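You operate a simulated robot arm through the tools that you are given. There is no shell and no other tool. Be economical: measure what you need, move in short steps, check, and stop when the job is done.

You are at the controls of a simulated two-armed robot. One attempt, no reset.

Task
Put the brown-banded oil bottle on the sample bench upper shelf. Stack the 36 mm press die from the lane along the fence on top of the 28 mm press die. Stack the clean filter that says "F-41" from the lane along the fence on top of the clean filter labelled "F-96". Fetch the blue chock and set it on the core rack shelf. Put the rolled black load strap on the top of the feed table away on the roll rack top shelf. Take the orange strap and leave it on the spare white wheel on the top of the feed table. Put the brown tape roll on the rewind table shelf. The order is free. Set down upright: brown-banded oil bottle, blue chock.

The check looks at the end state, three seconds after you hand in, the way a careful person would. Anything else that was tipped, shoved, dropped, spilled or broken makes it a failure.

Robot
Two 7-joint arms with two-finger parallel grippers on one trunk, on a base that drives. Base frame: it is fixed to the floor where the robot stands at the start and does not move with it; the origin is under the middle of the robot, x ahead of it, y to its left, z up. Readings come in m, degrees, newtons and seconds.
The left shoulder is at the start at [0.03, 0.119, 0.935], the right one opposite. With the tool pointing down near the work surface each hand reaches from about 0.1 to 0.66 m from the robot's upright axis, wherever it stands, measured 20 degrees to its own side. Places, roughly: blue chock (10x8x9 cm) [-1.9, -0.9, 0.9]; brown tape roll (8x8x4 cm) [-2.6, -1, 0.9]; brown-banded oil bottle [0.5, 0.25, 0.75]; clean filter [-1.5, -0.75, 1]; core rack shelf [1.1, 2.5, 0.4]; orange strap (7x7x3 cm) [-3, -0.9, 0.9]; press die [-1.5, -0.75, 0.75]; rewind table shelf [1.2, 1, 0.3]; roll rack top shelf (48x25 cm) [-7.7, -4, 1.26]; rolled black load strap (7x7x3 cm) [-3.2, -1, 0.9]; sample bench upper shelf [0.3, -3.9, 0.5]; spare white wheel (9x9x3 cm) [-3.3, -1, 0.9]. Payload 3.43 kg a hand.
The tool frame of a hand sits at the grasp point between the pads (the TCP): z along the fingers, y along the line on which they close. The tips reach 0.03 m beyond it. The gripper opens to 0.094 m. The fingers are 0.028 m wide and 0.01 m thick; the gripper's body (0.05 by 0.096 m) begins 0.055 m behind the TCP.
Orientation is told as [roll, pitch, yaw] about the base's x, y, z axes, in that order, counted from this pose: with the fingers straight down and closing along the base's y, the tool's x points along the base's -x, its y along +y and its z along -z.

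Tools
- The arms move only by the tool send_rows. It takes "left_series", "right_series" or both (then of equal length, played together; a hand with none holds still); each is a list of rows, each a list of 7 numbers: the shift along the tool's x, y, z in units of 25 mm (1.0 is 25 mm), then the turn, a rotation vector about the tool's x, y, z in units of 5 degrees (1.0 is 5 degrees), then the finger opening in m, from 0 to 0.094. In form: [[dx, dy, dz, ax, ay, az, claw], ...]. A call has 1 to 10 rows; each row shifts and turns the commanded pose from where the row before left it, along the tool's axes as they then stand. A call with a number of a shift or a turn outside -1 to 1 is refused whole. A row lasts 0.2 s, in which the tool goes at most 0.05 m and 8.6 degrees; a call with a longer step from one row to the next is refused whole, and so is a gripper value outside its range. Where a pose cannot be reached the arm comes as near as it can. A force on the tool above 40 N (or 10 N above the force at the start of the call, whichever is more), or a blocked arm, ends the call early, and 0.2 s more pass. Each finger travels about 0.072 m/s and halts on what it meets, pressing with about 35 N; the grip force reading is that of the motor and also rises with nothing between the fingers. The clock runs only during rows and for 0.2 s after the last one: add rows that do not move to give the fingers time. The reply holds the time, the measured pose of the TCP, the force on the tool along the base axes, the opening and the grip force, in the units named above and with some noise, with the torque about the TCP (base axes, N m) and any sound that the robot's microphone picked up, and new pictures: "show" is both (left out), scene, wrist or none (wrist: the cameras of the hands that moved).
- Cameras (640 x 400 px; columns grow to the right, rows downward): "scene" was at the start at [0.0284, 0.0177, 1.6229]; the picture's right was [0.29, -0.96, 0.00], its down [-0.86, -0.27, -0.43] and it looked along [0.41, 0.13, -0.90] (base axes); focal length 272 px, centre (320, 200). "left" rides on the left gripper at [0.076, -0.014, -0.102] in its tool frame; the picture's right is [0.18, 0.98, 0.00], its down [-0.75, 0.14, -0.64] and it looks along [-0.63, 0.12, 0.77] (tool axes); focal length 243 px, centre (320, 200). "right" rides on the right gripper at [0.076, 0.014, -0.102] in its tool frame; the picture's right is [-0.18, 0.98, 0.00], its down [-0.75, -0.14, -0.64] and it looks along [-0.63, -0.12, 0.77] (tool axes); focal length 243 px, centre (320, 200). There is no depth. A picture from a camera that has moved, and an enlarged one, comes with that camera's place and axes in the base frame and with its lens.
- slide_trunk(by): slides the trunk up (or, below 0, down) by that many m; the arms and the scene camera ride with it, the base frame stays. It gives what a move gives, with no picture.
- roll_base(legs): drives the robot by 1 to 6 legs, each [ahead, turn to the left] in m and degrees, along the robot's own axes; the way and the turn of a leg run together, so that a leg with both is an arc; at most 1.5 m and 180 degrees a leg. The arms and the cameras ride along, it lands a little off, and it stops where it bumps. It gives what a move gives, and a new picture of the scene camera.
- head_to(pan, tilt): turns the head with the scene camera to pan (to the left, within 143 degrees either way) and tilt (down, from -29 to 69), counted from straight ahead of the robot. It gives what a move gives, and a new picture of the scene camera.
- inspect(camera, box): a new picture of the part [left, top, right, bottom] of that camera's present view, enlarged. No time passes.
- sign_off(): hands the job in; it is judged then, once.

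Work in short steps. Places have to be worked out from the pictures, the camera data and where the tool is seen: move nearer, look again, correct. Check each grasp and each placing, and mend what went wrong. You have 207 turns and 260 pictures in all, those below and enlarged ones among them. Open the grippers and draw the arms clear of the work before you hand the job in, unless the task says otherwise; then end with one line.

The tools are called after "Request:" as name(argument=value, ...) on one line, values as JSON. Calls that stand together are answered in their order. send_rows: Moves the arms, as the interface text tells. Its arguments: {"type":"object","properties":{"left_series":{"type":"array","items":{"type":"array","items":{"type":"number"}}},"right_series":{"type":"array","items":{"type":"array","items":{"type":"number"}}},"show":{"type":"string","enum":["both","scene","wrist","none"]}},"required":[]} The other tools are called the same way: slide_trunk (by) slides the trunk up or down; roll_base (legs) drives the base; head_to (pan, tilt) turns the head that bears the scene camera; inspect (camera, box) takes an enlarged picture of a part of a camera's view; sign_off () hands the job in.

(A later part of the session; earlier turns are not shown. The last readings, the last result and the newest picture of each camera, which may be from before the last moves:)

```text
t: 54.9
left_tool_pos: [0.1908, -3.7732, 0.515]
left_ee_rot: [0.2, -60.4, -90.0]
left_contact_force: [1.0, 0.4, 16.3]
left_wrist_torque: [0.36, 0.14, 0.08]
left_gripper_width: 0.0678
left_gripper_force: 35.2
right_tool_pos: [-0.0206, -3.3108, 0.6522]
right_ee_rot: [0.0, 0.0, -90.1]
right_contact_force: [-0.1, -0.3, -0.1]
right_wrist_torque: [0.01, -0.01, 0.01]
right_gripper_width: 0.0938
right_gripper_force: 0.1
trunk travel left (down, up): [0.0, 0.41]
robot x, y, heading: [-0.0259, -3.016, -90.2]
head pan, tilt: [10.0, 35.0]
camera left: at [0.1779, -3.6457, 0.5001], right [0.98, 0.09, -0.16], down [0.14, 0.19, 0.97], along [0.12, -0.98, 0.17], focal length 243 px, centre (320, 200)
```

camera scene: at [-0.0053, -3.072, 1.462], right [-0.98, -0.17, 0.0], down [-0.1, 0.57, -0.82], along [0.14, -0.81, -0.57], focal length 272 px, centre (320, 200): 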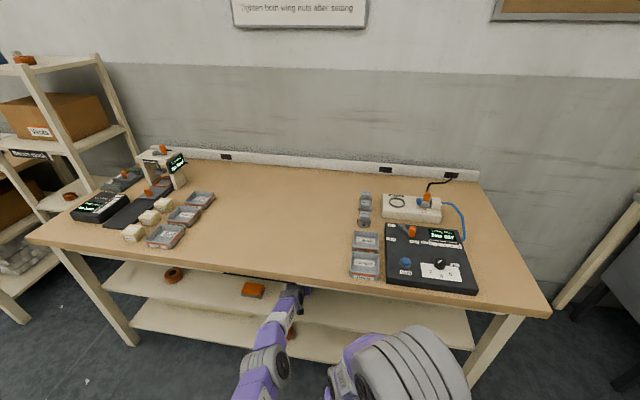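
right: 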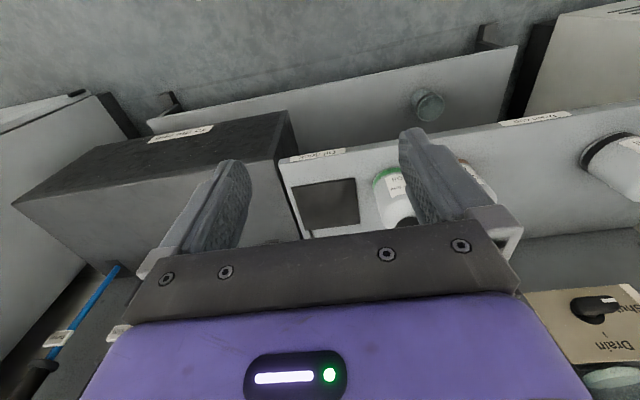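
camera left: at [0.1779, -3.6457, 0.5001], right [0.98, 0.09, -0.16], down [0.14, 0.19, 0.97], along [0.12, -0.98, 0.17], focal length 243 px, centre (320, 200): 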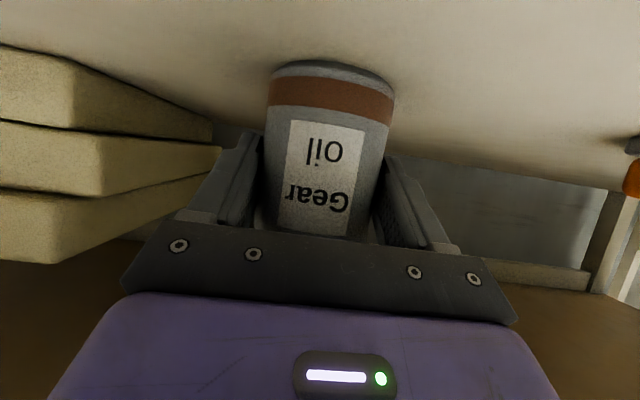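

Bottle is on the shelf (16 N). I relax 2 mm, open, and withdraw backward.

Request:
send_rows(left_series=[[-0.07, 0, -0.04, 0, 0, 0, 0.05], [0, 0, 0, 0, 0, 0, 0.094], [0, 0, 0, 0, 0, 0, 0.094], [0.2, 0, -0.5, 0, 0, 0, 0.094], [0.2, 0, -0.8, 0, 0, 0, 0.094], [0.2, 0, -0.8, 0, 0, 0, 0.094], [0.2, 0, -0.8, 0, 0, 0, 0.094]], show="both")

```text
t: 56.5
left_tool_pos: [0.1916, -3.7002, 0.5321]
left_ee_rot: [0.0, -59.8, -90.0]
left_contact_force: [-0.1, 0.6, -0.4]
left_wrist_torque: [0.02, -0.03, 0.03]
left_gripper_width: 0.0939
left_gripper_force: 0.1
right_tool_pos: [-0.0195, -3.3103, 0.6525]
right_ee_rot: [0.1, 0.0, -90.0]
right_contact_force: [-0.5, -0.1, -0.9]
right_wrist_torque: [0.02, -0.01, 0.0]
right_gripper_width: 0.0938
right_gripper_force: 0.1
trunk travel left (down, up): [0.0, 0.41]
robot x, y, heading: [-0.0205, -3.0162, -90.1]
head pan, tilt: [10.0, 35.0]
camera scene: at [-0.0054, -3.071, 1.4621], right [-0.98, -0.17, 0.0], down [-0.1, 0.56, -0.82], along [0.14, -0.81, -0.57], focal length 272 px, centre (320, 200)
camera left: at [0.1786, -3.5718, 0.517], right [0.98, 0.09, -0.16], down [0.14, 0.18, 0.97], along [0.12, -0.98, 0.16], focal length 243 px, centre (320, 200)
```

scene: 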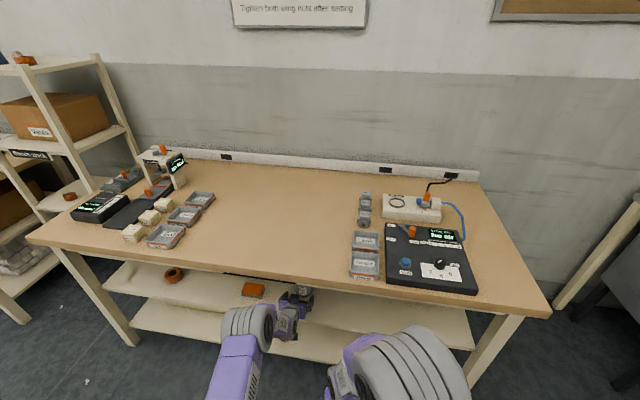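
left: 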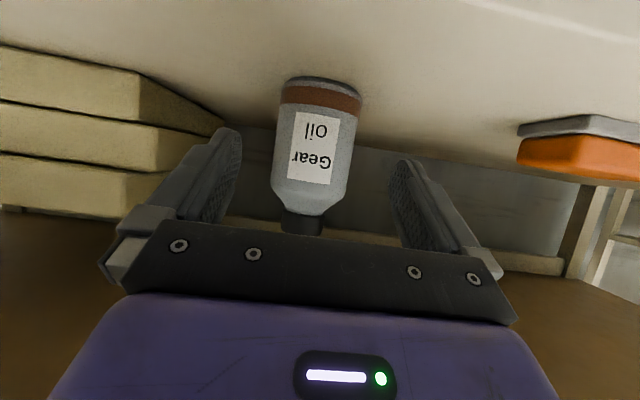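

Bottle stands upright on the upper shelf. I back straight out, raise the trunk and bring the left tool back to pointing down.

Request:
roll_base(legs=[[-0.5, 0]])

Request:
slide_trunk(by=0.2)

Request:
send_rows(left_series=[[0, 0, -1, 0, 1, 0, 0.094], [0, 0, -1, 0, 1, 0, 0.094], [0, 0, -1, 0, 1, 0, 0.094], [0, 0, -1, 0, 1, 0, 0.094], [0, 0, -1, 0, 1, 0, 0.094], [0, 0, -1, 0, 1, 0, 0.094], [0.5, 0, -1, 0, 1, 0, 0.094], [1, 0, 0, 0, 1, 0, 0.094], [1, 0, 0, 0, 1, 0, 0.094], [1, 0, 0, 0, 1, 0, 0.094]], show="none")

Request:
inspect(camera="scene", box=[120, 120, 440, 320])

```text
t: 59.4
left_tool_pos: [0.1907, -3.2072, 0.5314]
left_ee_rot: [0.0, -60.1, -90.3]
left_contact_force: [0.0, -0.6, 0.1]
left_wrist_torque: [0.01, -0.01, -0.02]
left_gripper_width: 0.0938
left_gripper_force: 0.1
right_tool_pos: [-0.0197, -2.8172, 0.6525]
right_ee_rot: [0.0, 0.0, -90.2]
right_contact_force: [0.7, 0.1, 0.3]
right_wrist_torque: [0.02, -0.01, 0.0]
right_gripper_width: 0.0939
right_gripper_force: 0.0
trunk travel left (down, up): [0.0, 0.41]
robot x, y, heading: [-0.0236, -2.5214, -90.2]
head pan, tilt: [10.0, 35.0]
camera scene: at [-0.0049, -2.5767, 1.4621], right [-0.99, -0.17, 0.0], down [-0.1, 0.56, -0.82], along [0.14, -0.81, -0.57], focal length 272 px, centre (320, 200)
```

scene: 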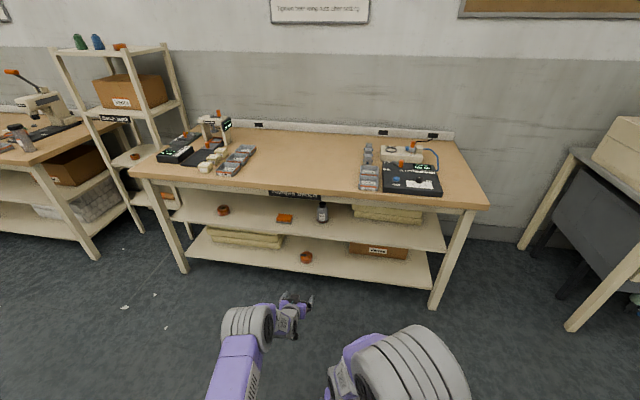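

```text
t: 61.6
left_tool_pos: [0.1906, -3.2066, 0.7305]
left_ee_rot: [0.0, -59.9, -90.2]
left_contact_force: [-0.5, 0.2, -0.2]
left_wrist_torque: [0.02, 0.01, 0.02]
left_gripper_width: 0.0941
left_gripper_force: 0.2
right_tool_pos: [-0.0192, -2.817, 0.8522]
right_ee_rot: [0.0, 0.0, -90.3]
right_contact_force: [-0.3, 0.2, 0.7]
right_wrist_torque: [0.01, -0.01, -0.02]
right_gripper_width: 0.0941
right_gripper_force: 0.0
trunk travel left (down, up): [-0.2, 0.21]
robot x, y, heading: [-0.0218, -2.52, -90.2]
head pan, tilt: [10.0, 35.0]
```

```text
t: 63.8
left_tool_pos: [0.1909, -3.0027, 0.8209]
left_ee_rot: [0.1, -9.8, -90.2]
left_contact_force: [-0.2, -0.3, 0.0]
left_wrist_torque: [0.01, 0.04, 0.02]
left_gripper_width: 0.0939
left_gripper_force: 0.0
right_tool_pos: [-0.0197, -2.8152, 0.852]
right_ee_rot: [0.0, -0.1, -90.1]
right_contact_force: [-0.8, -0.3, -0.4]
right_wrist_torque: [-0.02, 0.01, -0.03]
right_gripper_width: 0.0939
right_gripper_force: 0.0
trunk travel left (down, up): [-0.2, 0.21]
robot x, y, heading: [-0.0215, -2.5221, -90.3]
head pan, tilt: [10.0, 35.0]
```

```text
2.00 times, centred on (280, 220) of scene
camera zoom: at [-0.0048, -2.5769, 1.6621], right [-0.99, -0.17, 0.0], down [-0.1, 0.57, -0.82], along [0.14, -0.81, -0.57], focal length 545 px, centre (400, 160)
```

zoom: 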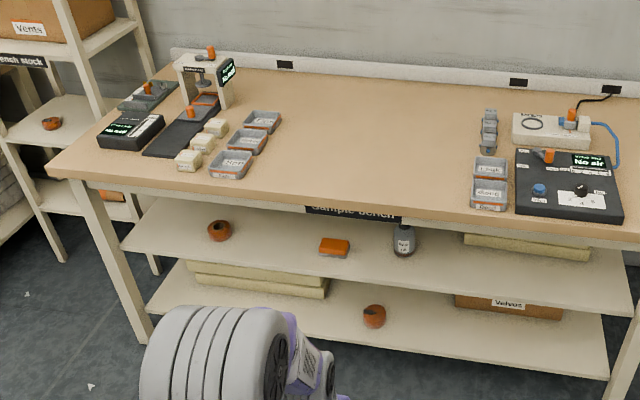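

Bottle task done. Now I drive over to the south side of the feed table and face it.

Request:
send_rows(left_series=[[0, 0, 0, 0, 1, 0, 0.094], [0, 0, 0, 0, 1, 0, 0.094]], show="none")

Request:
roll_base(legs=[[0, -90], [1.5, 0], [0, -90]])

Request:
head_to(pan=0, tilt=30)

Request:
inspect(camera="scene", box=[160, 60, 480, 260])

```text
t: 64.4
left_tool_pos: [0.1904, -3.0038, 0.8204]
left_ee_rot: [0.0, 0.2, -90.2]
left_contact_force: [0.6, -0.1, 0.1]
left_wrist_torque: [-0.05, 0.01, 0.03]
left_gripper_width: 0.0942
left_gripper_force: 0.2
right_tool_pos: [-0.0185, -2.8161, 0.8517]
right_ee_rot: [-0.1, 0.0, -90.2]
right_contact_force: [0.0, 0.6, 0.9]
right_wrist_torque: [-0.03, 0.04, 0.03]
right_gripper_width: 0.094
right_gripper_force: 0.0
trunk travel left (down, up): [-0.2, 0.21]
robot x, y, heading: [-0.0194, -2.5202, -90.2]
head pan, tilt: [10.0, 35.0]
```

```text
t: 79.6
left_tool_pos: [-1.7525, -2.0286, 0.8208]
left_ee_rot: [0.0, 0.1, 89.1]
left_contact_force: [0.4, -0.2, 0.5]
left_wrist_torque: [0.02, -0.01, 0.0]
left_gripper_width: 0.094
left_gripper_force: 0.0
right_tool_pos: [-1.5435, -2.2171, 0.8507]
right_ee_rot: [0.0, 0.1, 89.1]
right_contact_force: [0.3, 0.0, 0.2]
right_wrist_torque: [0.0, -0.02, 0.0]
right_gripper_width: 0.0937
right_gripper_force: 0.1
trunk travel left (down, up): [-0.2, 0.21]
robot x, y, heading: [-1.5488, -2.5116, 89.1]
head pan, tilt: [10.0, 35.0]
camera scene: at [-1.5606, -2.4587, 1.6621], right [0.99, 0.16, 0.0], down [0.09, -0.57, -0.82], along [-0.13, 0.81, -0.57], focal length 272 px, centre (320, 200)
```

scene: 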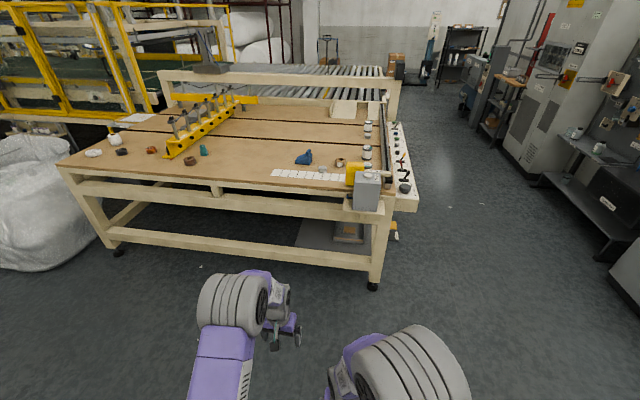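

```text
t: 80.3
left_tool_pos: [-1.752, -2.0284, 0.8213]
left_ee_rot: [0.0, -0.1, 89.1]
left_contact_force: [0.3, -0.4, 0.4]
left_wrist_torque: [-0.03, -0.01, -0.02]
left_gripper_width: 0.094
left_gripper_force: 0.0
right_tool_pos: [-1.5428, -2.2159, 0.8525]
right_ee_rot: [0.0, 0.0, 89.1]
right_contact_force: [0.0, 0.1, -0.2]
right_wrist_torque: [-0.01, 0.0, 0.02]
right_gripper_width: 0.0942
right_gripper_force: 0.1
trunk travel left (down, up): [-0.2, 0.21]
robot x, y, heading: [-1.5451, -2.5157, 89.3]
head pan, tilt: [0.0, 30.0]
camera scene: at [-1.5455, -2.4552, 1.6698], right [1.0, -0.01, 0.0], down [-0.01, -0.5, -0.87], along [0.01, 0.87, -0.5], focal length 272 px, centre (320, 200)
```

scene: 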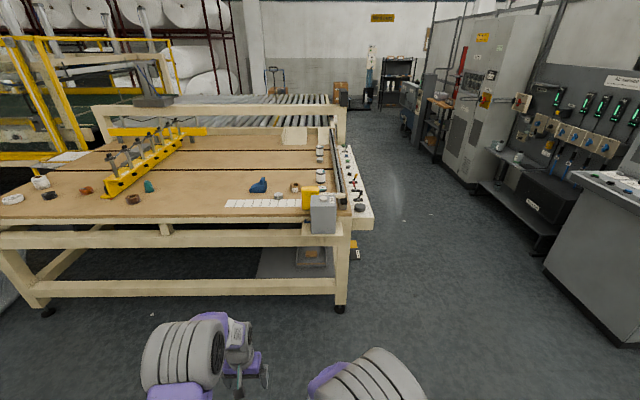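

```text
2.00 times, centred on (320, 160) of scene
camera zoom: at [-1.5455, -2.4552, 1.6698], right [1.0, -0.01, 0.0], down [-0.01, -0.5, -0.87], along [0.01, 0.87, -0.5], focal length 545 px, centre (320, 280)
```

zoom: 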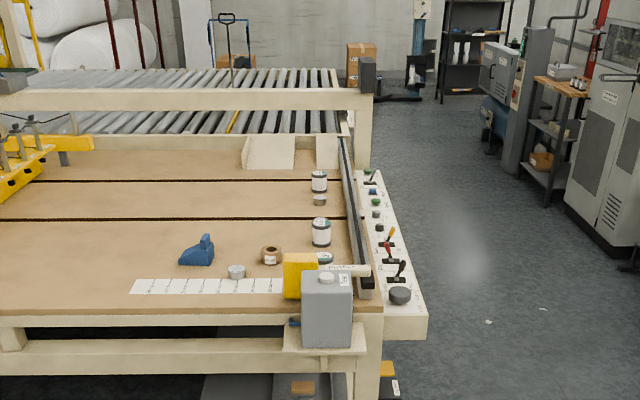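

I see the fence lane (right end), the chock, tape etc. I move closer, to about (−1.74, −1.74), to read labels.

Request:
roll_base(legs=[[0, 15], [0.8, 0], [0, -15]])

Request:
head_to(pan=-12, tilt=38)

Request:
inspect(camera="scene", box=[200, 90, 420, 227])

```text
t: 86.4
left_tool_pos: [-1.9383, -1.2504, 0.821]
left_ee_rot: [0.0, 0.1, 88.4]
left_contact_force: [-0.1, 0.1, -1.5]
left_wrist_torque: [-0.03, 0.03, 0.0]
left_gripper_width: 0.094
left_gripper_force: 0.1
right_tool_pos: [-1.7314, -1.4429, 0.8529]
right_ee_rot: [0.1, 0.1, 88.3]
right_contact_force: [0.9, 0.8, 0.1]
right_wrist_torque: [0.02, -0.01, -0.01]
right_gripper_width: 0.094
right_gripper_force: 0.0
trunk travel left (down, up): [-0.2, 0.21]
robot x, y, heading: [-1.7385, -1.7394, 88.2]
head pan, tilt: [0.0, 30.0]
camera scene: at [-1.737, -1.6801, 1.6699], right [1.0, -0.03, 0.0], down [-0.01, -0.5, -0.87], along [0.02, 0.87, -0.5], focal length 272 px, centre (320, 200)
```

scene: 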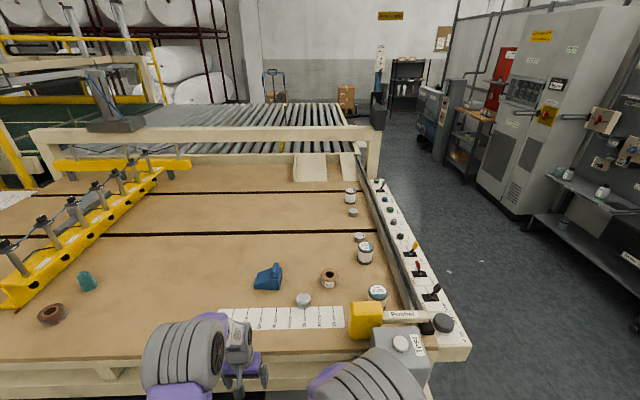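

```text
t: 87.1
left_tool_pos: [-1.938, -1.2504, 0.8203]
left_ee_rot: [0.0, 0.0, 88.3]
left_contact_force: [-0.3, 0.1, -0.2]
left_wrist_torque: [-0.03, 0.02, -0.01]
left_gripper_width: 0.0941
left_gripper_force: 0.0
right_tool_pos: [-1.7325, -1.4427, 0.8519]
right_ee_rot: [0.0, 0.0, 88.3]
right_contact_force: [-0.4, 0.0, -0.4]
right_wrist_torque: [-0.05, 0.0, -0.05]
right_gripper_width: 0.0938
right_gripper_force: 0.2
trunk travel left (down, up): [-0.2, 0.21]
robot x, y, heading: [-1.7391, -1.7399, 88.2]
head pan, tilt: [-12.0, 38.0]
camera scene: at [-1.7199, -1.6868, 1.6575], right [0.97, -0.24, 0.0], down [-0.14, -0.6, -0.79], along [0.19, 0.77, -0.62], focal length 272 px, centre (320, 200)
```

scene: 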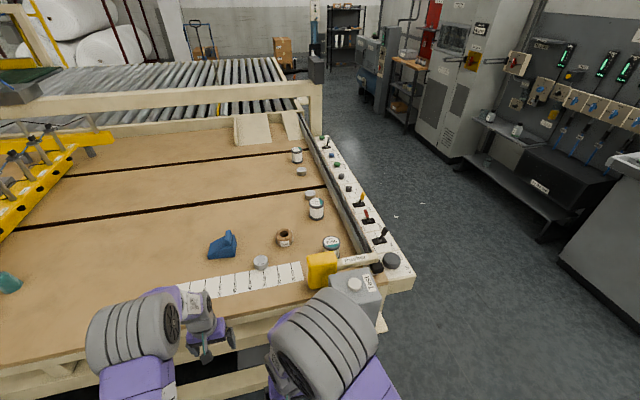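

```text
2.91 times, centred on (310, 158) of scene
camera zoom: at [-1.7199, -1.6868, 1.6575], right [0.97, -0.24, 0.0], down [-0.14, -0.6, -0.79], along [0.19, 0.77, -0.62], focal length 792 px, centre (349, 321)
```

zoom: 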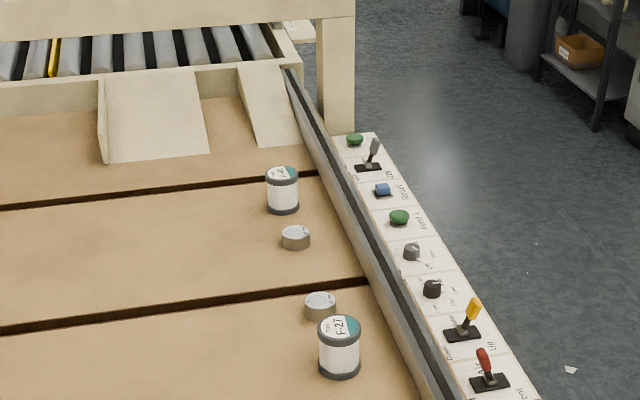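

I enlarge to read the filter and die labels.

Request:
inspect(camera="scene", box=[280, 140, 340, 178])

Request:
inspect(camera="scene", box=[285, 180, 355, 260])

Request:
inspect(camera="scene", box=[240, 220, 304, 280])

```text
10.53 times, centred on (310, 159) of scene
camera zoom: at [-1.7199, -1.6868, 1.6575], right [0.97, -0.24, 0.0], down [-0.14, -0.6, -0.79], along [0.19, 0.77, -0.62], focal length 2868 px, centre (425, 632)
```

zoom: 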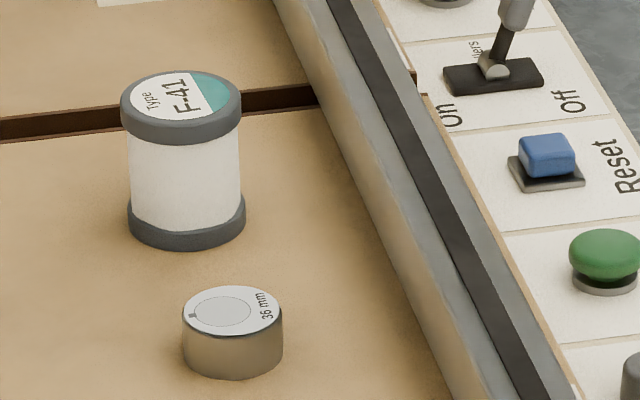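

```text
5.00 times, centred on (320, 220) of scene
camera zoom: at [-1.7199, -1.6868, 1.6575], right [0.97, -0.24, 0.0], down [-0.14, -0.6, -0.79], along [0.19, 0.77, -0.62], focal length 1362 px, centre (320, 100)
```

zoom: 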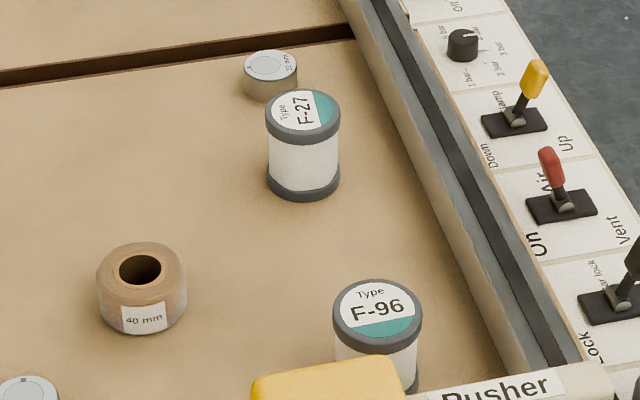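

```text
6.67 times, centred on (272, 250) of scene
camera zoom: at [-1.7199, -1.6868, 1.6575], right [0.97, -0.24, 0.0], down [-0.14, -0.6, -0.79], along [0.19, 0.77, -0.62], focal length 1816 px, centre (640, -133)
```

zoom: 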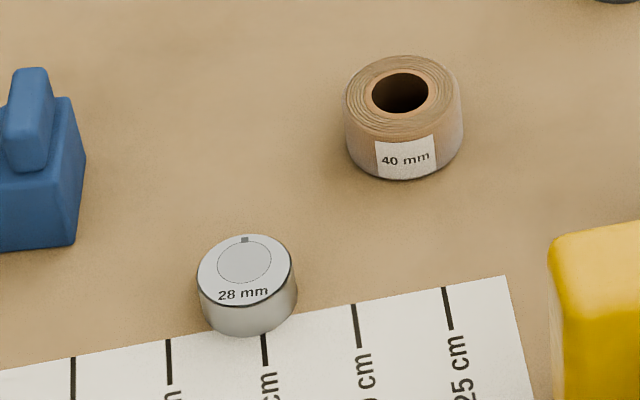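

All pieces identified: F‑41 and 36 mm at the far end of the lane, 28 mm die by the ruler, F‑96 by the pusher. I take a wrist view for height triangulation.

Request:
inspect(camera="right", box=[0, 0, 640, 400])

Request:
inspect(camera="left", box=[0, 0, 640, 400])

```text
1.00 times, centred on (320, 200) of right (not enlarged: the box is as wide or as high as the picture)
camera zoom: at [-1.7483, -1.5185, 0.9546], right [-0.98, 0.21, 0.0], down [0.16, 0.75, 0.64], along [0.14, 0.63, -0.77], focal length 243 px, centre (320, 200)
```

zoom: 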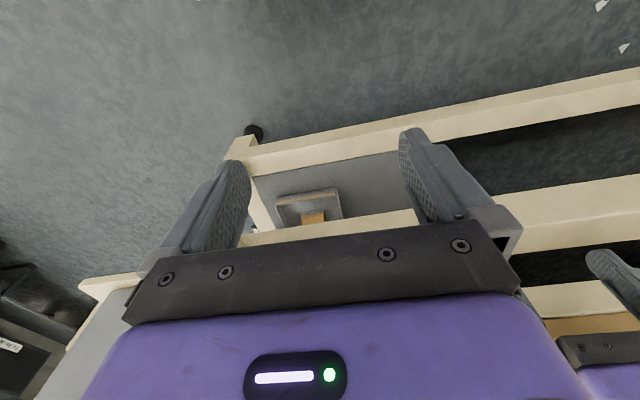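

```text
1.00 times, centred on (320, 200) of left (not enlarged: the box is as wide or as high as the picture)
camera zoom: at [-1.9245, -1.3265, 0.9237], right [-0.99, -0.16, 0.0], down [-0.12, 0.76, 0.64], along [-0.1, 0.63, -0.77], focal length 243 px, centre (320, 200)
```

zoom: 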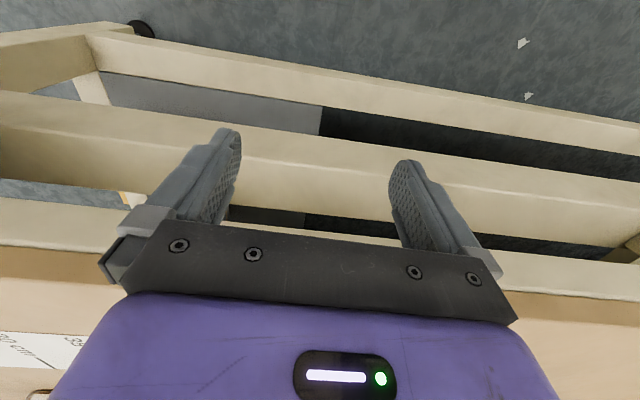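

Table top is ≈0.83; lane at x≈−1.508: F‑96 (y −1.008), F‑27 (−0.77), 32 die (−0.625), 36 die (−0.397), F‑41 (−0.261); 28 die at (−1.772, −0.993). I'll pick the far two from the east side, so I raise the trunk and drive round.

Request:
slide_trunk(by=0.2)

Request:
roll_base(legs=[[-0.3, 0], [0, -88], [0.95, 0], [0, 90], [1.2, 0], [0.45, 0]])

Request:
roll_base(legs=[[0, 90]])

Request:
head_to(pan=0, tilt=50)

```text
t: 89.3
left_tool_pos: [-1.9377, -1.2506, 1.0199]
left_ee_rot: [0.0, 0.1, 88.3]
left_contact_force: [-0.7, 0.2, 0.3]
left_wrist_torque: [0.01, -0.02, -0.02]
left_gripper_width: 0.0941
left_gripper_force: 0.0
right_tool_pos: [-1.7319, -1.4424, 1.0525]
right_ee_rot: [0.0, 0.0, 88.3]
right_contact_force: [0.7, -1.0, -0.4]
right_wrist_torque: [0.0, 0.0, 0.0]
right_gripper_width: 0.0938
right_gripper_force: 0.0
trunk travel left (down, up): [-0.4, 0.01]
robot x, y, heading: [-1.7398, -1.7427, 88.2]
head pan, tilt: [-12.0, 38.0]
```

```text
t: 111.6
left_tool_pos: [-0.995, 0.0708, 1.0209]
left_ee_rot: [0.0, 0.1, 89.6]
left_contact_force: [0.0, -0.1, 0.2]
left_wrist_torque: [-0.03, -0.01, -0.04]
left_gripper_width: 0.094
left_gripper_force: 0.1
right_tool_pos: [-0.7849, -0.1158, 1.0533]
right_ee_rot: [-0.1, 0.0, 89.4]
right_contact_force: [-0.4, 1.0, -0.6]
right_wrist_torque: [-0.02, 0.02, -0.02]
right_gripper_width: 0.0938
right_gripper_force: 0.0
trunk travel left (down, up): [-0.4, 0.01]
robot x, y, heading: [-0.7861, -0.4141, 89.6]
head pan, tilt: [-12.0, 38.0]
camera scene: at [-0.7688, -0.3608, 1.8575], right [0.98, -0.22, 0.0], down [-0.13, -0.6, -0.79], along [0.17, 0.77, -0.62], focal length 272 px, centre (320, 200)
```

scene: 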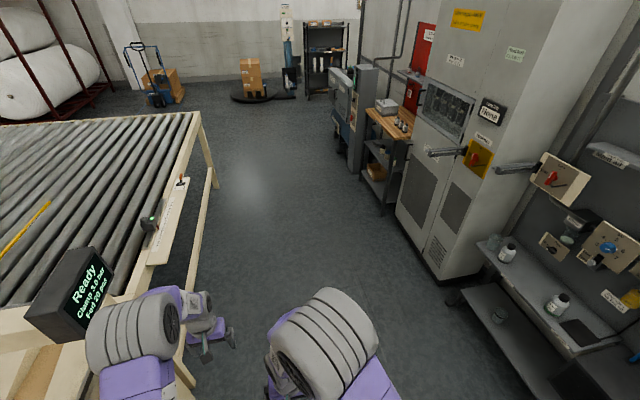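

```text
t: 115.8
left_tool_pos: [-1.2701, -0.6296, 1.0205]
left_ee_rot: [0.0, 0.1, -179.8]
left_contact_force: [0.0, -0.9, 0.3]
left_wrist_torque: [-0.01, 0.0, -0.02]
left_gripper_width: 0.0942
left_gripper_force: 0.2
right_tool_pos: [-1.0837, -0.4175, 1.0521]
right_ee_rot: [0.0, 0.0, -179.8]
right_contact_force: [0.3, -0.8, -0.1]
right_wrist_torque: [0.01, 0.0, -0.02]
right_gripper_width: 0.0941
right_gripper_force: 0.1
trunk travel left (down, up): [-0.4, 0.01]
robot x, y, heading: [-0.7887, -0.4101, -179.6]
head pan, tilt: [-12.0, 38.0]
camera scene: at [-0.8417, -0.3976, 1.8575], right [0.2, 0.98, 0.0], down [0.6, -0.13, -0.79], along [-0.77, 0.16, -0.62], focal length 272 px, centre (320, 200)
```

scene: 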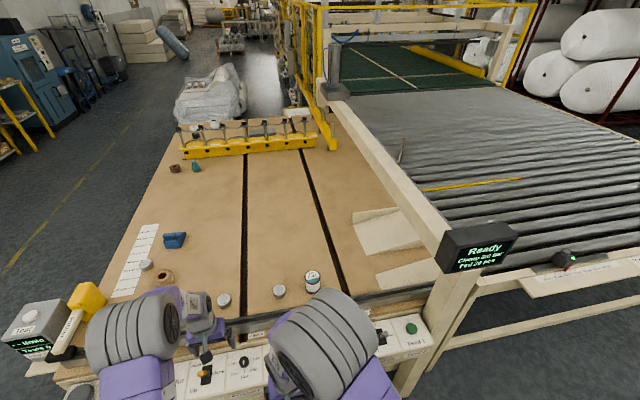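

```text
t: 116.6
left_tool_pos: [-1.2686, -0.6294, 1.0206]
left_ee_rot: [0.0, 0.1, -179.8]
left_contact_force: [0.7, 0.0, 0.0]
left_wrist_torque: [-0.01, 0.02, 0.0]
left_gripper_width: 0.0942
left_gripper_force: 0.0
right_tool_pos: [-1.084, -0.4165, 1.0521]
right_ee_rot: [0.0, 0.0, -179.7]
right_contact_force: [-0.1, 0.3, 0.0]
right_wrist_torque: [0.0, -0.01, -0.01]
right_gripper_width: 0.094
right_gripper_force: 0.0
trunk travel left (down, up): [-0.4, 0.01]
robot x, y, heading: [-0.7894, -0.4152, -179.4]
head pan, tilt: [0.0, 50.0]
camera scene: at [-0.8342, -0.4153, 1.8404], right [0.0, 1.0, 0.0], down [0.77, 0.0, -0.64], along [-0.64, 0.0, -0.77], focal length 272 px, centre (320, 200)
```

scene: 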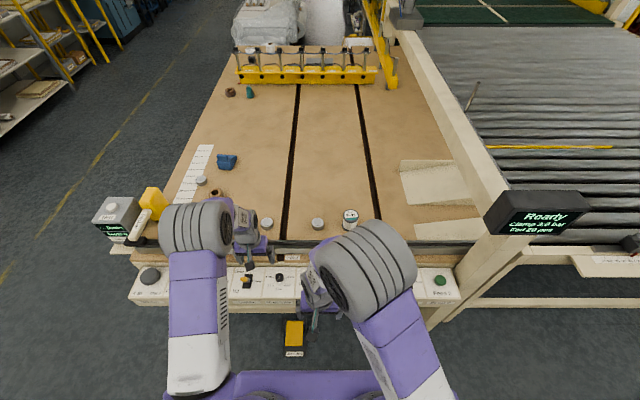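

I drive 8 cm closer and bring the right hand over towards F‑41 for a precise wrist view.

Request:
roll_base(legs=[[0.08, -0.5]])

Request:
send_rows(right_series=[[-1, -0.58, 0, 0, 0, 0, 0.094], [-1, -0.58, 0, 0, 0, 0, 0.094], [-1, -0.58, 0, 0, 0, 0, 0.094], [-1, -0.58, 0, 0, 0, 0, 0.094], [-1, -0.58, 0, 0, 0, 0, 0.094], [-1, -0.58, 0, 0, 0, 0, 0.094], [-1, -0.58, 0, 0, 0, 0, 0.094], [-1, -0.58, 0, 0, 0, 0, 0.094], [-1, -0.58, 0, 0, 0, 0, 0.094], [-1, -0.58, 0, 0, 0, 0, 0.094]], show="wrist")

```text
t: 117.6
left_tool_pos: [-1.3505, -0.6254, 1.0209]
left_ee_rot: [0.0, 0.1, 179.7]
left_contact_force: [-0.7, -0.6, 0.0]
left_wrist_torque: [-0.02, 0.0, 0.01]
left_gripper_width: 0.094
left_gripper_force: 0.2
right_tool_pos: [-1.1647, -0.414, 1.0521]
right_ee_rot: [-0.1, 0.1, 179.7]
right_contact_force: [-0.2, -0.1, 0.4]
right_wrist_torque: [-0.01, 0.02, 0.0]
right_gripper_width: 0.094
right_gripper_force: 0.0
trunk travel left (down, up): [-0.4, 0.01]
robot x, y, heading: [-0.8645, -0.4167, 179.8]
head pan, tilt: [0.0, 50.0]
camera scene: at [-0.9144, -0.4149, 1.8403], right [0.01, 1.0, 0.0], down [0.77, 0.0, -0.64], along [-0.64, 0.0, -0.77], focal length 272 px, centre (320, 200)
```

scene: 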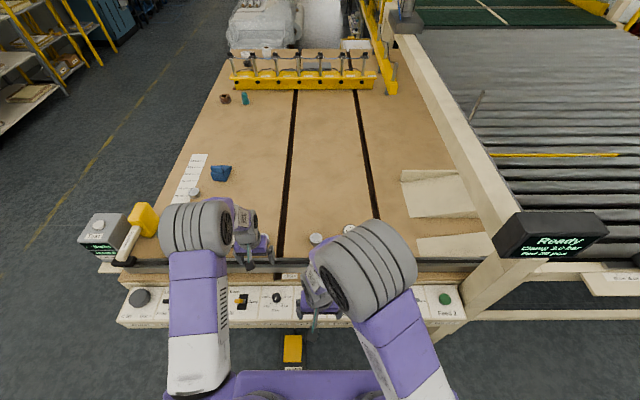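

```text
t: 119.8
left_tool_pos: [-1.3507, -0.6244, 1.0206]
left_ee_rot: [0.1, 0.1, 179.6]
left_contact_force: [-1.1, 0.5, -0.5]
left_wrist_torque: [-0.01, 0.0, 0.01]
left_gripper_width: 0.0942
left_gripper_force: 0.2
right_tool_pos: [-1.4122, -0.2671, 1.0514]
right_ee_rot: [0.1, 0.1, 179.8]
right_contact_force: [-0.8, 0.2, -0.5]
right_wrist_torque: [0.02, 0.0, 0.0]
right_gripper_width: 0.094
right_gripper_force: 0.1
trunk travel left (down, up): [-0.4, 0.01]
robot x, y, heading: [-0.8656, -0.4176, 179.8]
head pan, tilt: [0.0, 50.0]
camera right: at [-1.3374, -0.2814, 1.1535], right [-0.19, -0.98, 0.0], down [-0.75, 0.15, 0.64], along [-0.63, 0.12, -0.77], focal length 243 px, centre (320, 200)
```

right: 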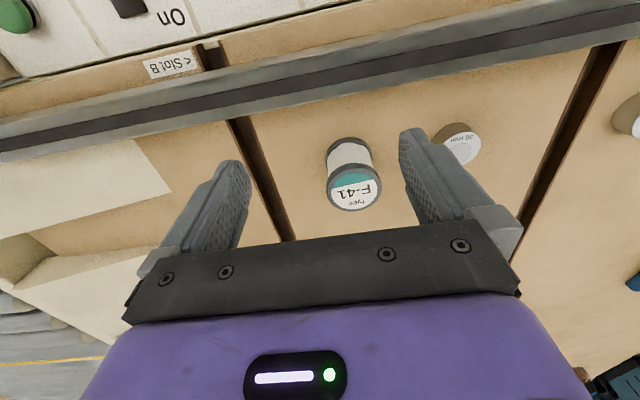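

F‑41 is at (−1.533, −0.290). I move over it.

Request:
send_rows(right_series=[[-0.97, 0.18, 0, 0, 0, 0, 0.094], [-0.97, 0.18, 0, 0, 0, 0, 0.094], [-0.97, 0.18, 0, 0, 0, 0, 0.094], [-0.97, 0.18, 0, 0, 0, 0, 0.094], [-0.97, 0.18, 0, 0, 0, 0, 0.094], [0, 0, 0.9, 0, 0, 0, 0.094], [0, 0, 0.9, 0, 0, 0, 0.094]], show="both")

```text
t: 121.4
left_tool_pos: [-1.3503, -0.6241, 1.0208]
left_ee_rot: [-0.1, 0.1, 179.7]
left_contact_force: [-0.9, -0.7, 1.0]
left_wrist_torque: [0.02, 0.0, 0.02]
left_gripper_width: 0.0939
left_gripper_force: 0.0
right_tool_pos: [-1.5134, -0.2917, 1.0073]
right_ee_rot: [0.0, 0.2, 179.7]
right_contact_force: [-0.1, -0.2, 0.1]
right_wrist_torque: [0.05, -0.03, 0.03]
right_gripper_width: 0.0942
right_gripper_force: 0.1
right hand out of reach, approached as far as the arm can: row 5, 7
trunk travel left (down, up): [-0.4, 0.01]
robot x, y, heading: [-0.864, -0.4165, 179.9]
head pan, tilt: [0.0, 50.0]
camera scene: at [-0.9137, -0.4149, 1.8403], right [0.01, 1.0, 0.0], down [0.77, 0.0, -0.64], along [-0.64, 0.0, -0.77], focal length 272 px, centre (320, 200)
camera right: at [-1.4371, -0.3055, 1.1097], right [-0.19, -0.98, 0.0], down [-0.75, 0.15, 0.64], along [-0.63, 0.12, -0.77], focal length 243 px, centre (320, 200)
```

scene: 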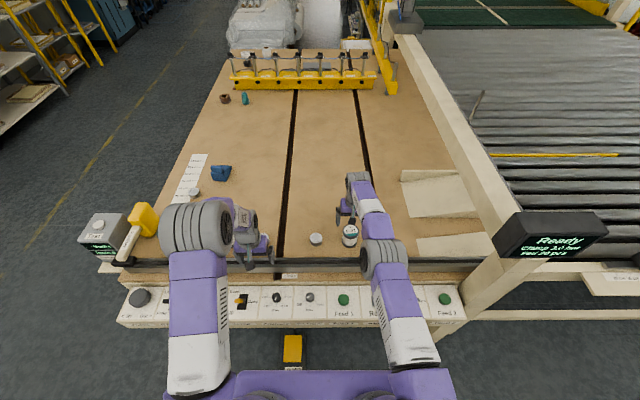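
right: 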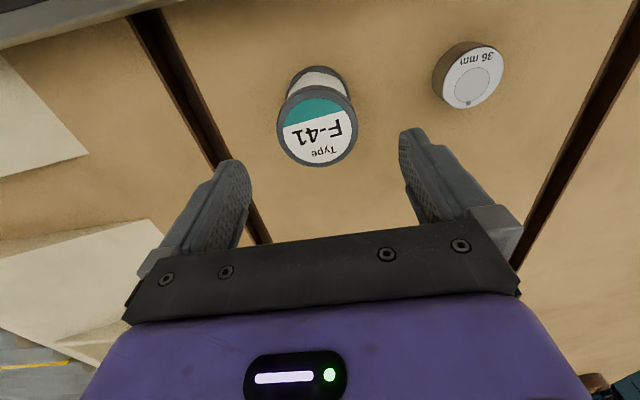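

Just short of reach; I drive 5 cm closer (robot then 0.31 m from the panel edge).

Request:
roll_base(legs=[[0.05, 0]])

Request:
send_rows(right_series=[[0.3, -0.1, 0.5, 0, 0, 0, 0.094], [0, 0, 0.5, 0, 0, 0, 0.094]], show="wrist")

```text
t: 122.3
left_tool_pos: [-1.4003, -0.6249, 1.0219]
left_ee_rot: [0.0, 0.1, 179.6]
left_contact_force: [0.2, -0.7, -0.6]
left_wrist_torque: [0.01, -0.02, -0.01]
left_gripper_width: 0.094
left_gripper_force: 0.0
right_tool_pos: [-1.5607, -0.2898, 1.0084]
right_ee_rot: [0.0, 0.0, 179.6]
right_contact_force: [0.5, -0.6, 0.0]
right_wrist_torque: [-0.03, 0.03, 0.0]
right_gripper_width: 0.0937
right_gripper_force: 0.0
trunk travel left (down, up): [-0.4, 0.01]
robot x, y, heading: [-0.9171, -0.4185, 179.8]
head pan, tilt: [0.0, 50.0]
camera scene: at [-0.9624, -0.4147, 1.8404], right [0.01, 1.0, 0.0], down [0.77, 0.0, -0.64], along [-0.64, 0.0, -0.77], focal length 272 px, centre (320, 200)
```

scene: 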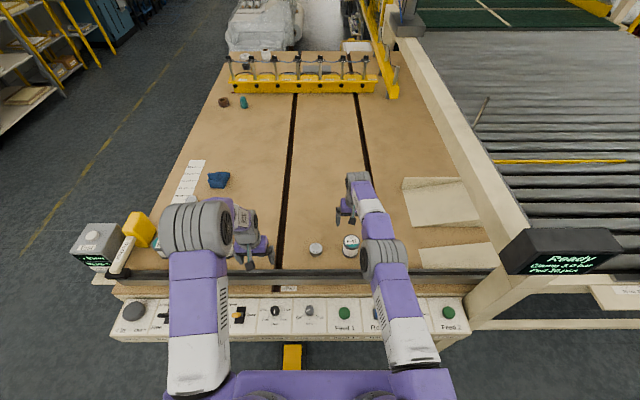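

```text
t: 122.9
left_tool_pos: [-1.4001, -0.6232, 1.0212]
left_ee_rot: [0.0, 0.1, 179.7]
left_contact_force: [0.3, 0.3, -0.8]
left_wrist_torque: [0.0, 0.01, 0.0]
left_gripper_width: 0.0936
left_gripper_force: 0.1
right_tool_pos: [-1.5542, -0.2873, 0.9837]
right_ee_rot: [-0.1, 0.0, 179.7]
right_contact_force: [-0.4, 0.5, -0.4]
right_wrist_torque: [-0.02, -0.05, 0.01]
right_gripper_width: 0.0936
right_gripper_force: 0.0
trunk travel left (down, up): [-0.4, 0.01]
robot x, y, heading: [-0.9128, -0.4158, 179.5]
head pan, tilt: [0.0, 50.0]
camera right: at [-1.4792, -0.3021, 1.085], right [-0.19, -0.98, 0.0], down [-0.75, 0.14, 0.64], along [-0.63, 0.12, -0.77], focal length 243 px, centre (320, 200)
```

right: 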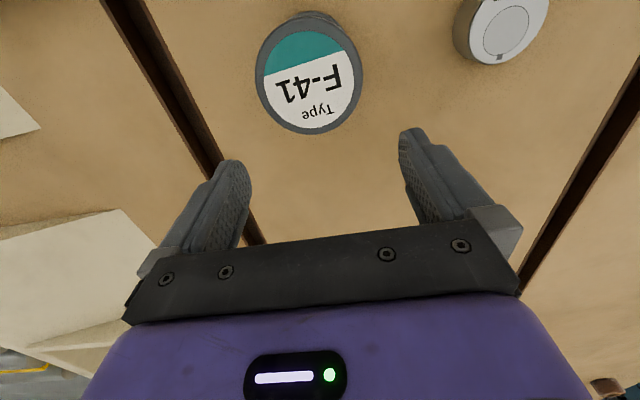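

F‑41 axis at (−1.525, −0.287). Align, descend to z≈0.88 and close.

Request:
send_rows(right_series=[[0.58, 0, 0, 0, 0, 0, 0.094], [0.58, 0, 0, 0, 0, 0, 0.094], [0, 0, 0.83, 0, 0, 0, 0.094], [0, 0, 0.83, 0, 0, 0, 0.094], [0, 0, 0.83, 0, 0, 0, 0.094], [0, 0, 0.83, 0, 0, 0, 0.094]], show="wrist")

```text
t: 124.3
left_tool_pos: [-1.3985, -0.6248, 1.0207]
left_ee_rot: [0.1, 0.1, 179.7]
left_contact_force: [0.7, 0.9, -0.7]
left_wrist_torque: [0.0, -0.03, 0.01]
left_gripper_width: 0.094
left_gripper_force: 0.0
right_tool_pos: [-1.5237, -0.2868, 0.9001]
right_ee_rot: [0.0, 0.0, 179.7]
right_contact_force: [-0.2, 0.3, -0.2]
right_wrist_torque: [-0.03, 0.01, 0.03]
right_gripper_width: 0.0942
right_gripper_force: 0.0
trunk travel left (down, up): [-0.4, 0.01]
robot x, y, heading: [-0.9156, -0.4159, 179.7]
head pan, tilt: [0.0, 50.0]
camera right: at [-1.4482, -0.3016, 1.0032], right [-0.19, -0.98, 0.0], down [-0.75, 0.15, 0.64], along [-0.63, 0.12, -0.77], focal length 243 px, centre (320, 200)
```

right: 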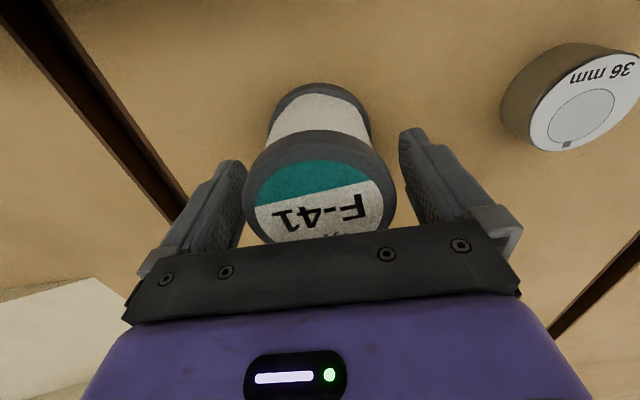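

Well centred. Descend 2 cm more and close.

Request:
send_rows(right_series=[[0, 0, 0.4, 0, 0, 0, 0.094], [0, 0, 0.4, 0, 0, 0, 0.094], [0, 0, 0, 0, 0, 0, 0.05], [0, 0, 0, 0, 0, 0, 0.05], [0, 0, 0, 0, 0, 0, 0.05], [0, 0, 0, 0, 0, 0, 0.05]], show="wrist")

```text
t: 125.7
left_tool_pos: [-1.3986, -0.6245, 1.0208]
left_ee_rot: [0.0, 0.1, 179.7]
left_contact_force: [-0.5, 0.2, 1.2]
left_wrist_torque: [-0.02, -0.01, -0.01]
left_gripper_width: 0.0939
left_gripper_force: 0.1
right_tool_pos: [-1.5244, -0.2886, 0.8802]
right_ee_rot: [0.0, 0.0, 179.7]
right_contact_force: [-0.5, 0.5, 0.8]
right_wrist_torque: [0.02, 0.02, 0.01]
right_gripper_width: 0.0687
right_gripper_force: 35.5
trunk travel left (down, up): [-0.4, 0.01]
robot x, y, heading: [-0.913, -0.4217, 179.8]
head pan, tilt: [0.0, 50.0]
camera right: at [-1.4482, -0.3022, 0.9829], right [-0.19, -0.98, 0.0], down [-0.75, 0.15, 0.64], along [-0.63, 0.12, -0.77], focal length 243 px, centre (320, 200)
```

right: 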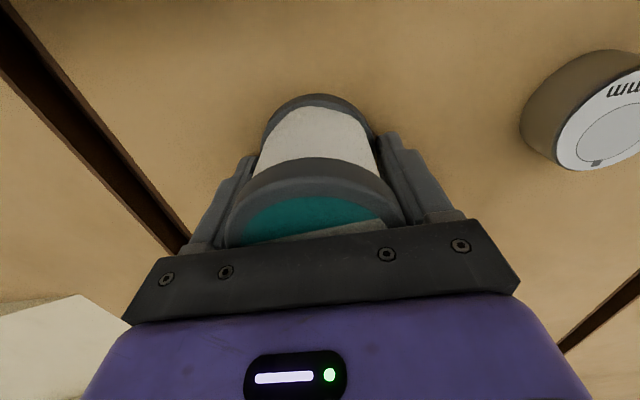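

F‑41 gripped. I lift 15 cm and pull the right hand back and aside.

Request:
send_rows(right_series=[[0, 0, -1, 0, 0, 0, 0.05], [0, 0, -1, 0, 0, 0, 0.05], [0, 0, -1, 0, 0, 0, 0.05], [0, 0, -1, 0, 0, 0, 0.05], [0, 0, -1, 0, 0, 0, 0.05], [0, 0, -1, 0, 0, 0, 0.05], [1, -0.5, 0, 0, 0, 0, 0.05], [1, -0.5, 0, 0, 0, 0, 0.05], [1, -0.5, 0, 0, 0, 0, 0.05], [1, -0.5, 0, 0, 0, 0, 0.05]], show="none")

Request:
send_rows(left_series=[[-0.4, -0.93, 0, 0, 0, 0, 0.094], [-0.4, -0.93, 0, 0, 0, 0, 0.094], [-0.4, -0.93, 0, 0, 0, 0, 0.094], [-0.4, -0.93, 0, 0, 0, 0, 0.094], [-0.4, -0.93, 0, 0, 0, 0, 0.094], [-0.4, -0.93, 0, 0, 0, 0, 0.094], [-0.4, -0.93, 0, 0, 0, 0, 0.094], [-0.4, -0.93, 0, 0, 0, 0, 0.094]], right_series=[[0.5, -0.5, 0, 0, 0, 0, 0.05], [0.5, -0.5, 0, 0, 0, 0, 0.05], [0.5, -0.5, 0, 0, 0, 0, 0.05], [0.5, -0.5, 0, 0, 0, 0, 0.05], [0, 0, 0, 0, 0, 0, 0.05], [0, 0, 0, 0, 0, 0, 0.05], [0, 0, 0, 0, 0, 0, 0.05], [0, 0, 0, 0, 0, 0, 0.05]], show="both")

```text
t: 127.9
left_tool_pos: [-1.3988, -0.6241, 1.0205]
left_ee_rot: [0.0, 0.0, 179.7]
left_contact_force: [0.6, 0.5, -0.1]
left_wrist_torque: [0.0, 0.03, 0.0]
left_gripper_width: 0.0939
left_gripper_force: 0.0
right_tool_pos: [-1.4244, -0.24, 1.0287]
right_ee_rot: [0.0, 0.0, 179.8]
right_contact_force: [0.4, 0.4, -1.7]
right_wrist_torque: [0.01, 0.02, 0.03]
right_gripper_width: 0.0681
right_gripper_force: 34.6
trunk travel left (down, up): [-0.4, 0.01]
robot x, y, heading: [-0.9114, -0.416, 180.0]
head pan, tilt: [0.0, 50.0]
```

```text
t: 129.7
left_tool_pos: [-1.4775, -0.437, 1.0183]
left_ee_rot: [0.0, 0.1, 179.7]
left_contact_force: [-0.3, -0.2, 0.3]
left_wrist_torque: [0.02, 0.0, -0.02]
left_gripper_width: 0.094
left_gripper_force: 0.1
right_tool_pos: [-1.3748, -0.187, 1.0281]
right_ee_rot: [0.0, -0.1, 179.7]
right_contact_force: [0.4, 0.2, -1.5]
right_wrist_torque: [-0.01, 0.0, 0.0]
right_gripper_width: 0.0682
right_gripper_force: 35.0
trunk travel left (down, up): [-0.4, 0.01]
robot x, y, heading: [-0.9139, -0.4186, 179.8]
head pan, tilt: [0.0, 50.0]
camera scene: at [-0.9621, -0.4138, 1.8403], right [0.01, 1.0, 0.0], down [0.77, 0.0, -0.64], along [-0.64, 0.0, -0.77], focal length 272 px, centre (320, 200)
camera right: at [-1.2985, -0.2018, 1.1304], right [-0.19, -0.98, 0.0], down [-0.75, 0.15, 0.64], along [-0.63, 0.12, -0.77], focal length 243 px, centre (320, 200)
camera left: at [-1.3998, -0.4226, 1.121], right [0.18, -0.98, 0.0], down [-0.76, -0.14, 0.64], along [-0.63, -0.11, -0.77], focal length 243 px, centre (320, 200)
```

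scene: 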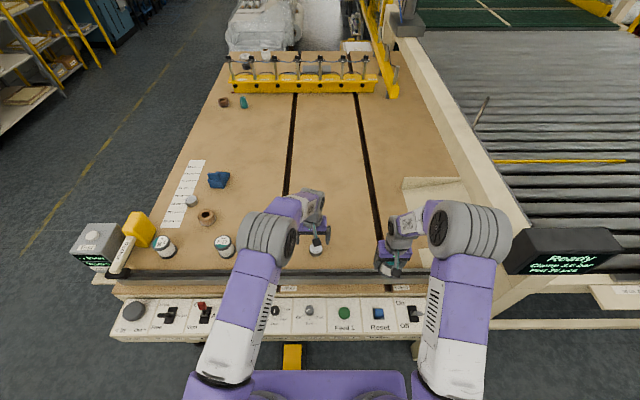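
right: 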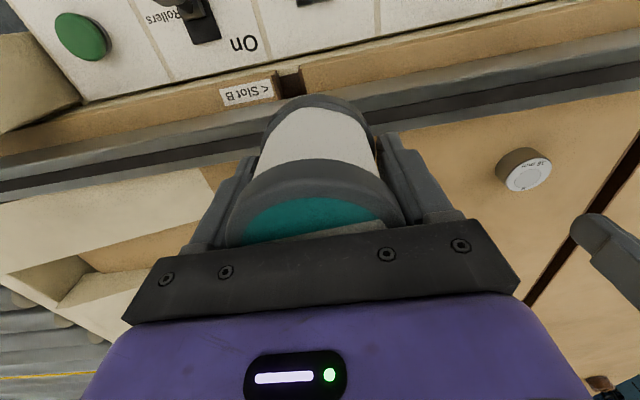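
left: 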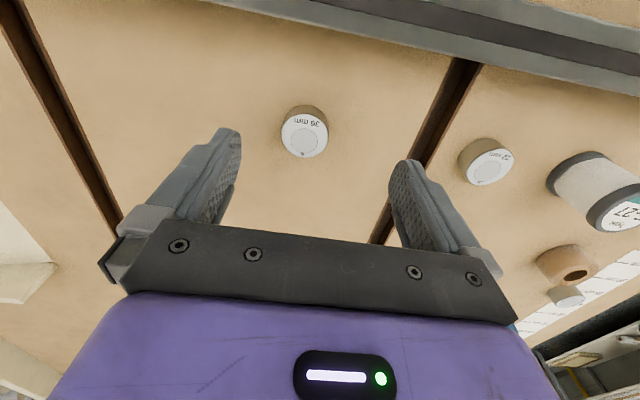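

Die at about (−1.526, −0.425). I move over and descend partway, then recheck.

Request:
send_rows(left_series=[[-0.97, -0.24, 0, 0, 0, 0, 0.094], [-0.97, -0.24, 0, 0, 0, 0, 0.094], [0, 0, 1, 0, 0, 0, 0.094], [0, 0, 1, 0, 0, 0, 0.094], [0, 0, 1, 0, 0, 0, 0.094]], show="wrist")

```text
t: 130.9
left_tool_pos: [-1.5252, -0.4255, 0.9444]
left_ee_rot: [-0.1, 0.1, 179.6]
left_contact_force: [-0.2, -0.5, 0.7]
left_wrist_torque: [0.0, -0.01, 0.01]
left_gripper_width: 0.094
left_gripper_force: 0.0
right_tool_pos: [-1.3735, -0.1878, 1.0286]
right_ee_rot: [0.0, -0.1, 179.7]
right_contact_force: [-0.4, 0.0, -1.2]
right_wrist_torque: [0.02, -0.01, -0.01]
right_gripper_width: 0.0681
right_gripper_force: 34.9
trunk travel left (down, up): [-0.4, 0.01]
robot x, y, heading: [-0.9154, -0.4174, 179.8]
head pan, tilt: [0.0, 50.0]
camera left: at [-1.4482, -0.411, 1.0479], right [0.18, -0.98, 0.0], down [-0.76, -0.14, 0.64], along [-0.63, -0.11, -0.77], focal length 243 px, centre (320, 200)
```

left: 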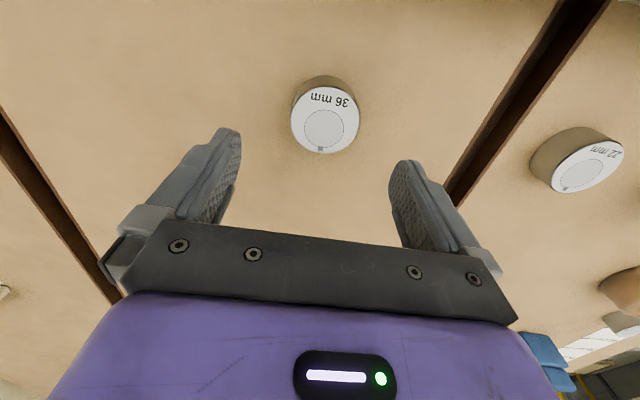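

Aligned. Descend to z≈0.870 and close on the die.

Request:
send_rows(left_series=[[0.1, 0, 0.8, 0, 0, 0, 0.094], [0.05, 0, 0.8, 0, 0, 0, 0.094], [0, 0, 0.8, 0, 0, 0, 0.094], [0, 0, 0.56, 0, 0, 0, 0.094], [0, 0, 0, 0, 0, 0, 0.04], [0, 0, 0, 0, 0, 0, 0.04], [0, 0, 0, 0, 0, 0, 0.04], [0, 0, 0, 0, 0, 0, 0.04]], show="wrist")

```text
t: 132.7
left_tool_pos: [-1.5141, -0.4287, 0.8805]
left_ee_rot: [0.0, -0.5, 179.8]
left_contact_force: [-2.2, -3.9, 37.0]
left_wrist_torque: [-0.74, -0.44, -0.33]
left_gripper_width: 0.0509
left_gripper_force: 34.7
left hand out of reach, approached as far as the arm can: row 3, 4
right_tool_pos: [-1.3718, -0.1882, 1.0298]
right_ee_rot: [0.1, -0.1, 179.7]
right_contact_force: [-0.3, -0.1, -1.8]
right_wrist_torque: [-0.02, 0.01, 0.0]
right_gripper_width: 0.0679
right_gripper_force: 35.1
trunk travel left (down, up): [-0.4, 0.01]
robot x, y, heading: [-0.9165, -0.4149, 180.0]
head pan, tilt: [0.0, 50.0]
camera left: at [-1.4359, -0.4143, 0.9822], right [0.18, -0.98, 0.0], down [-0.75, -0.14, 0.65], along [-0.64, -0.11, -0.76], focal length 243 px, centre (320, 200)
```

left: 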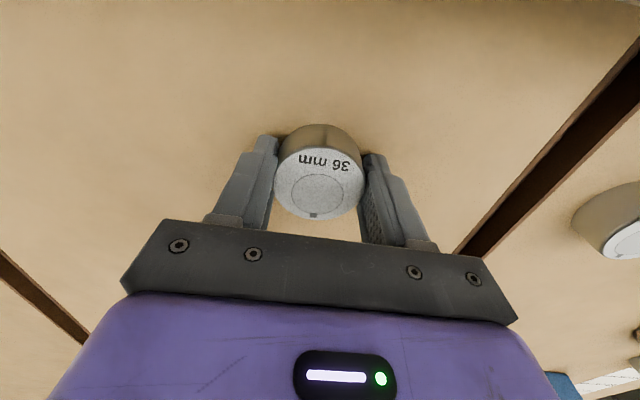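

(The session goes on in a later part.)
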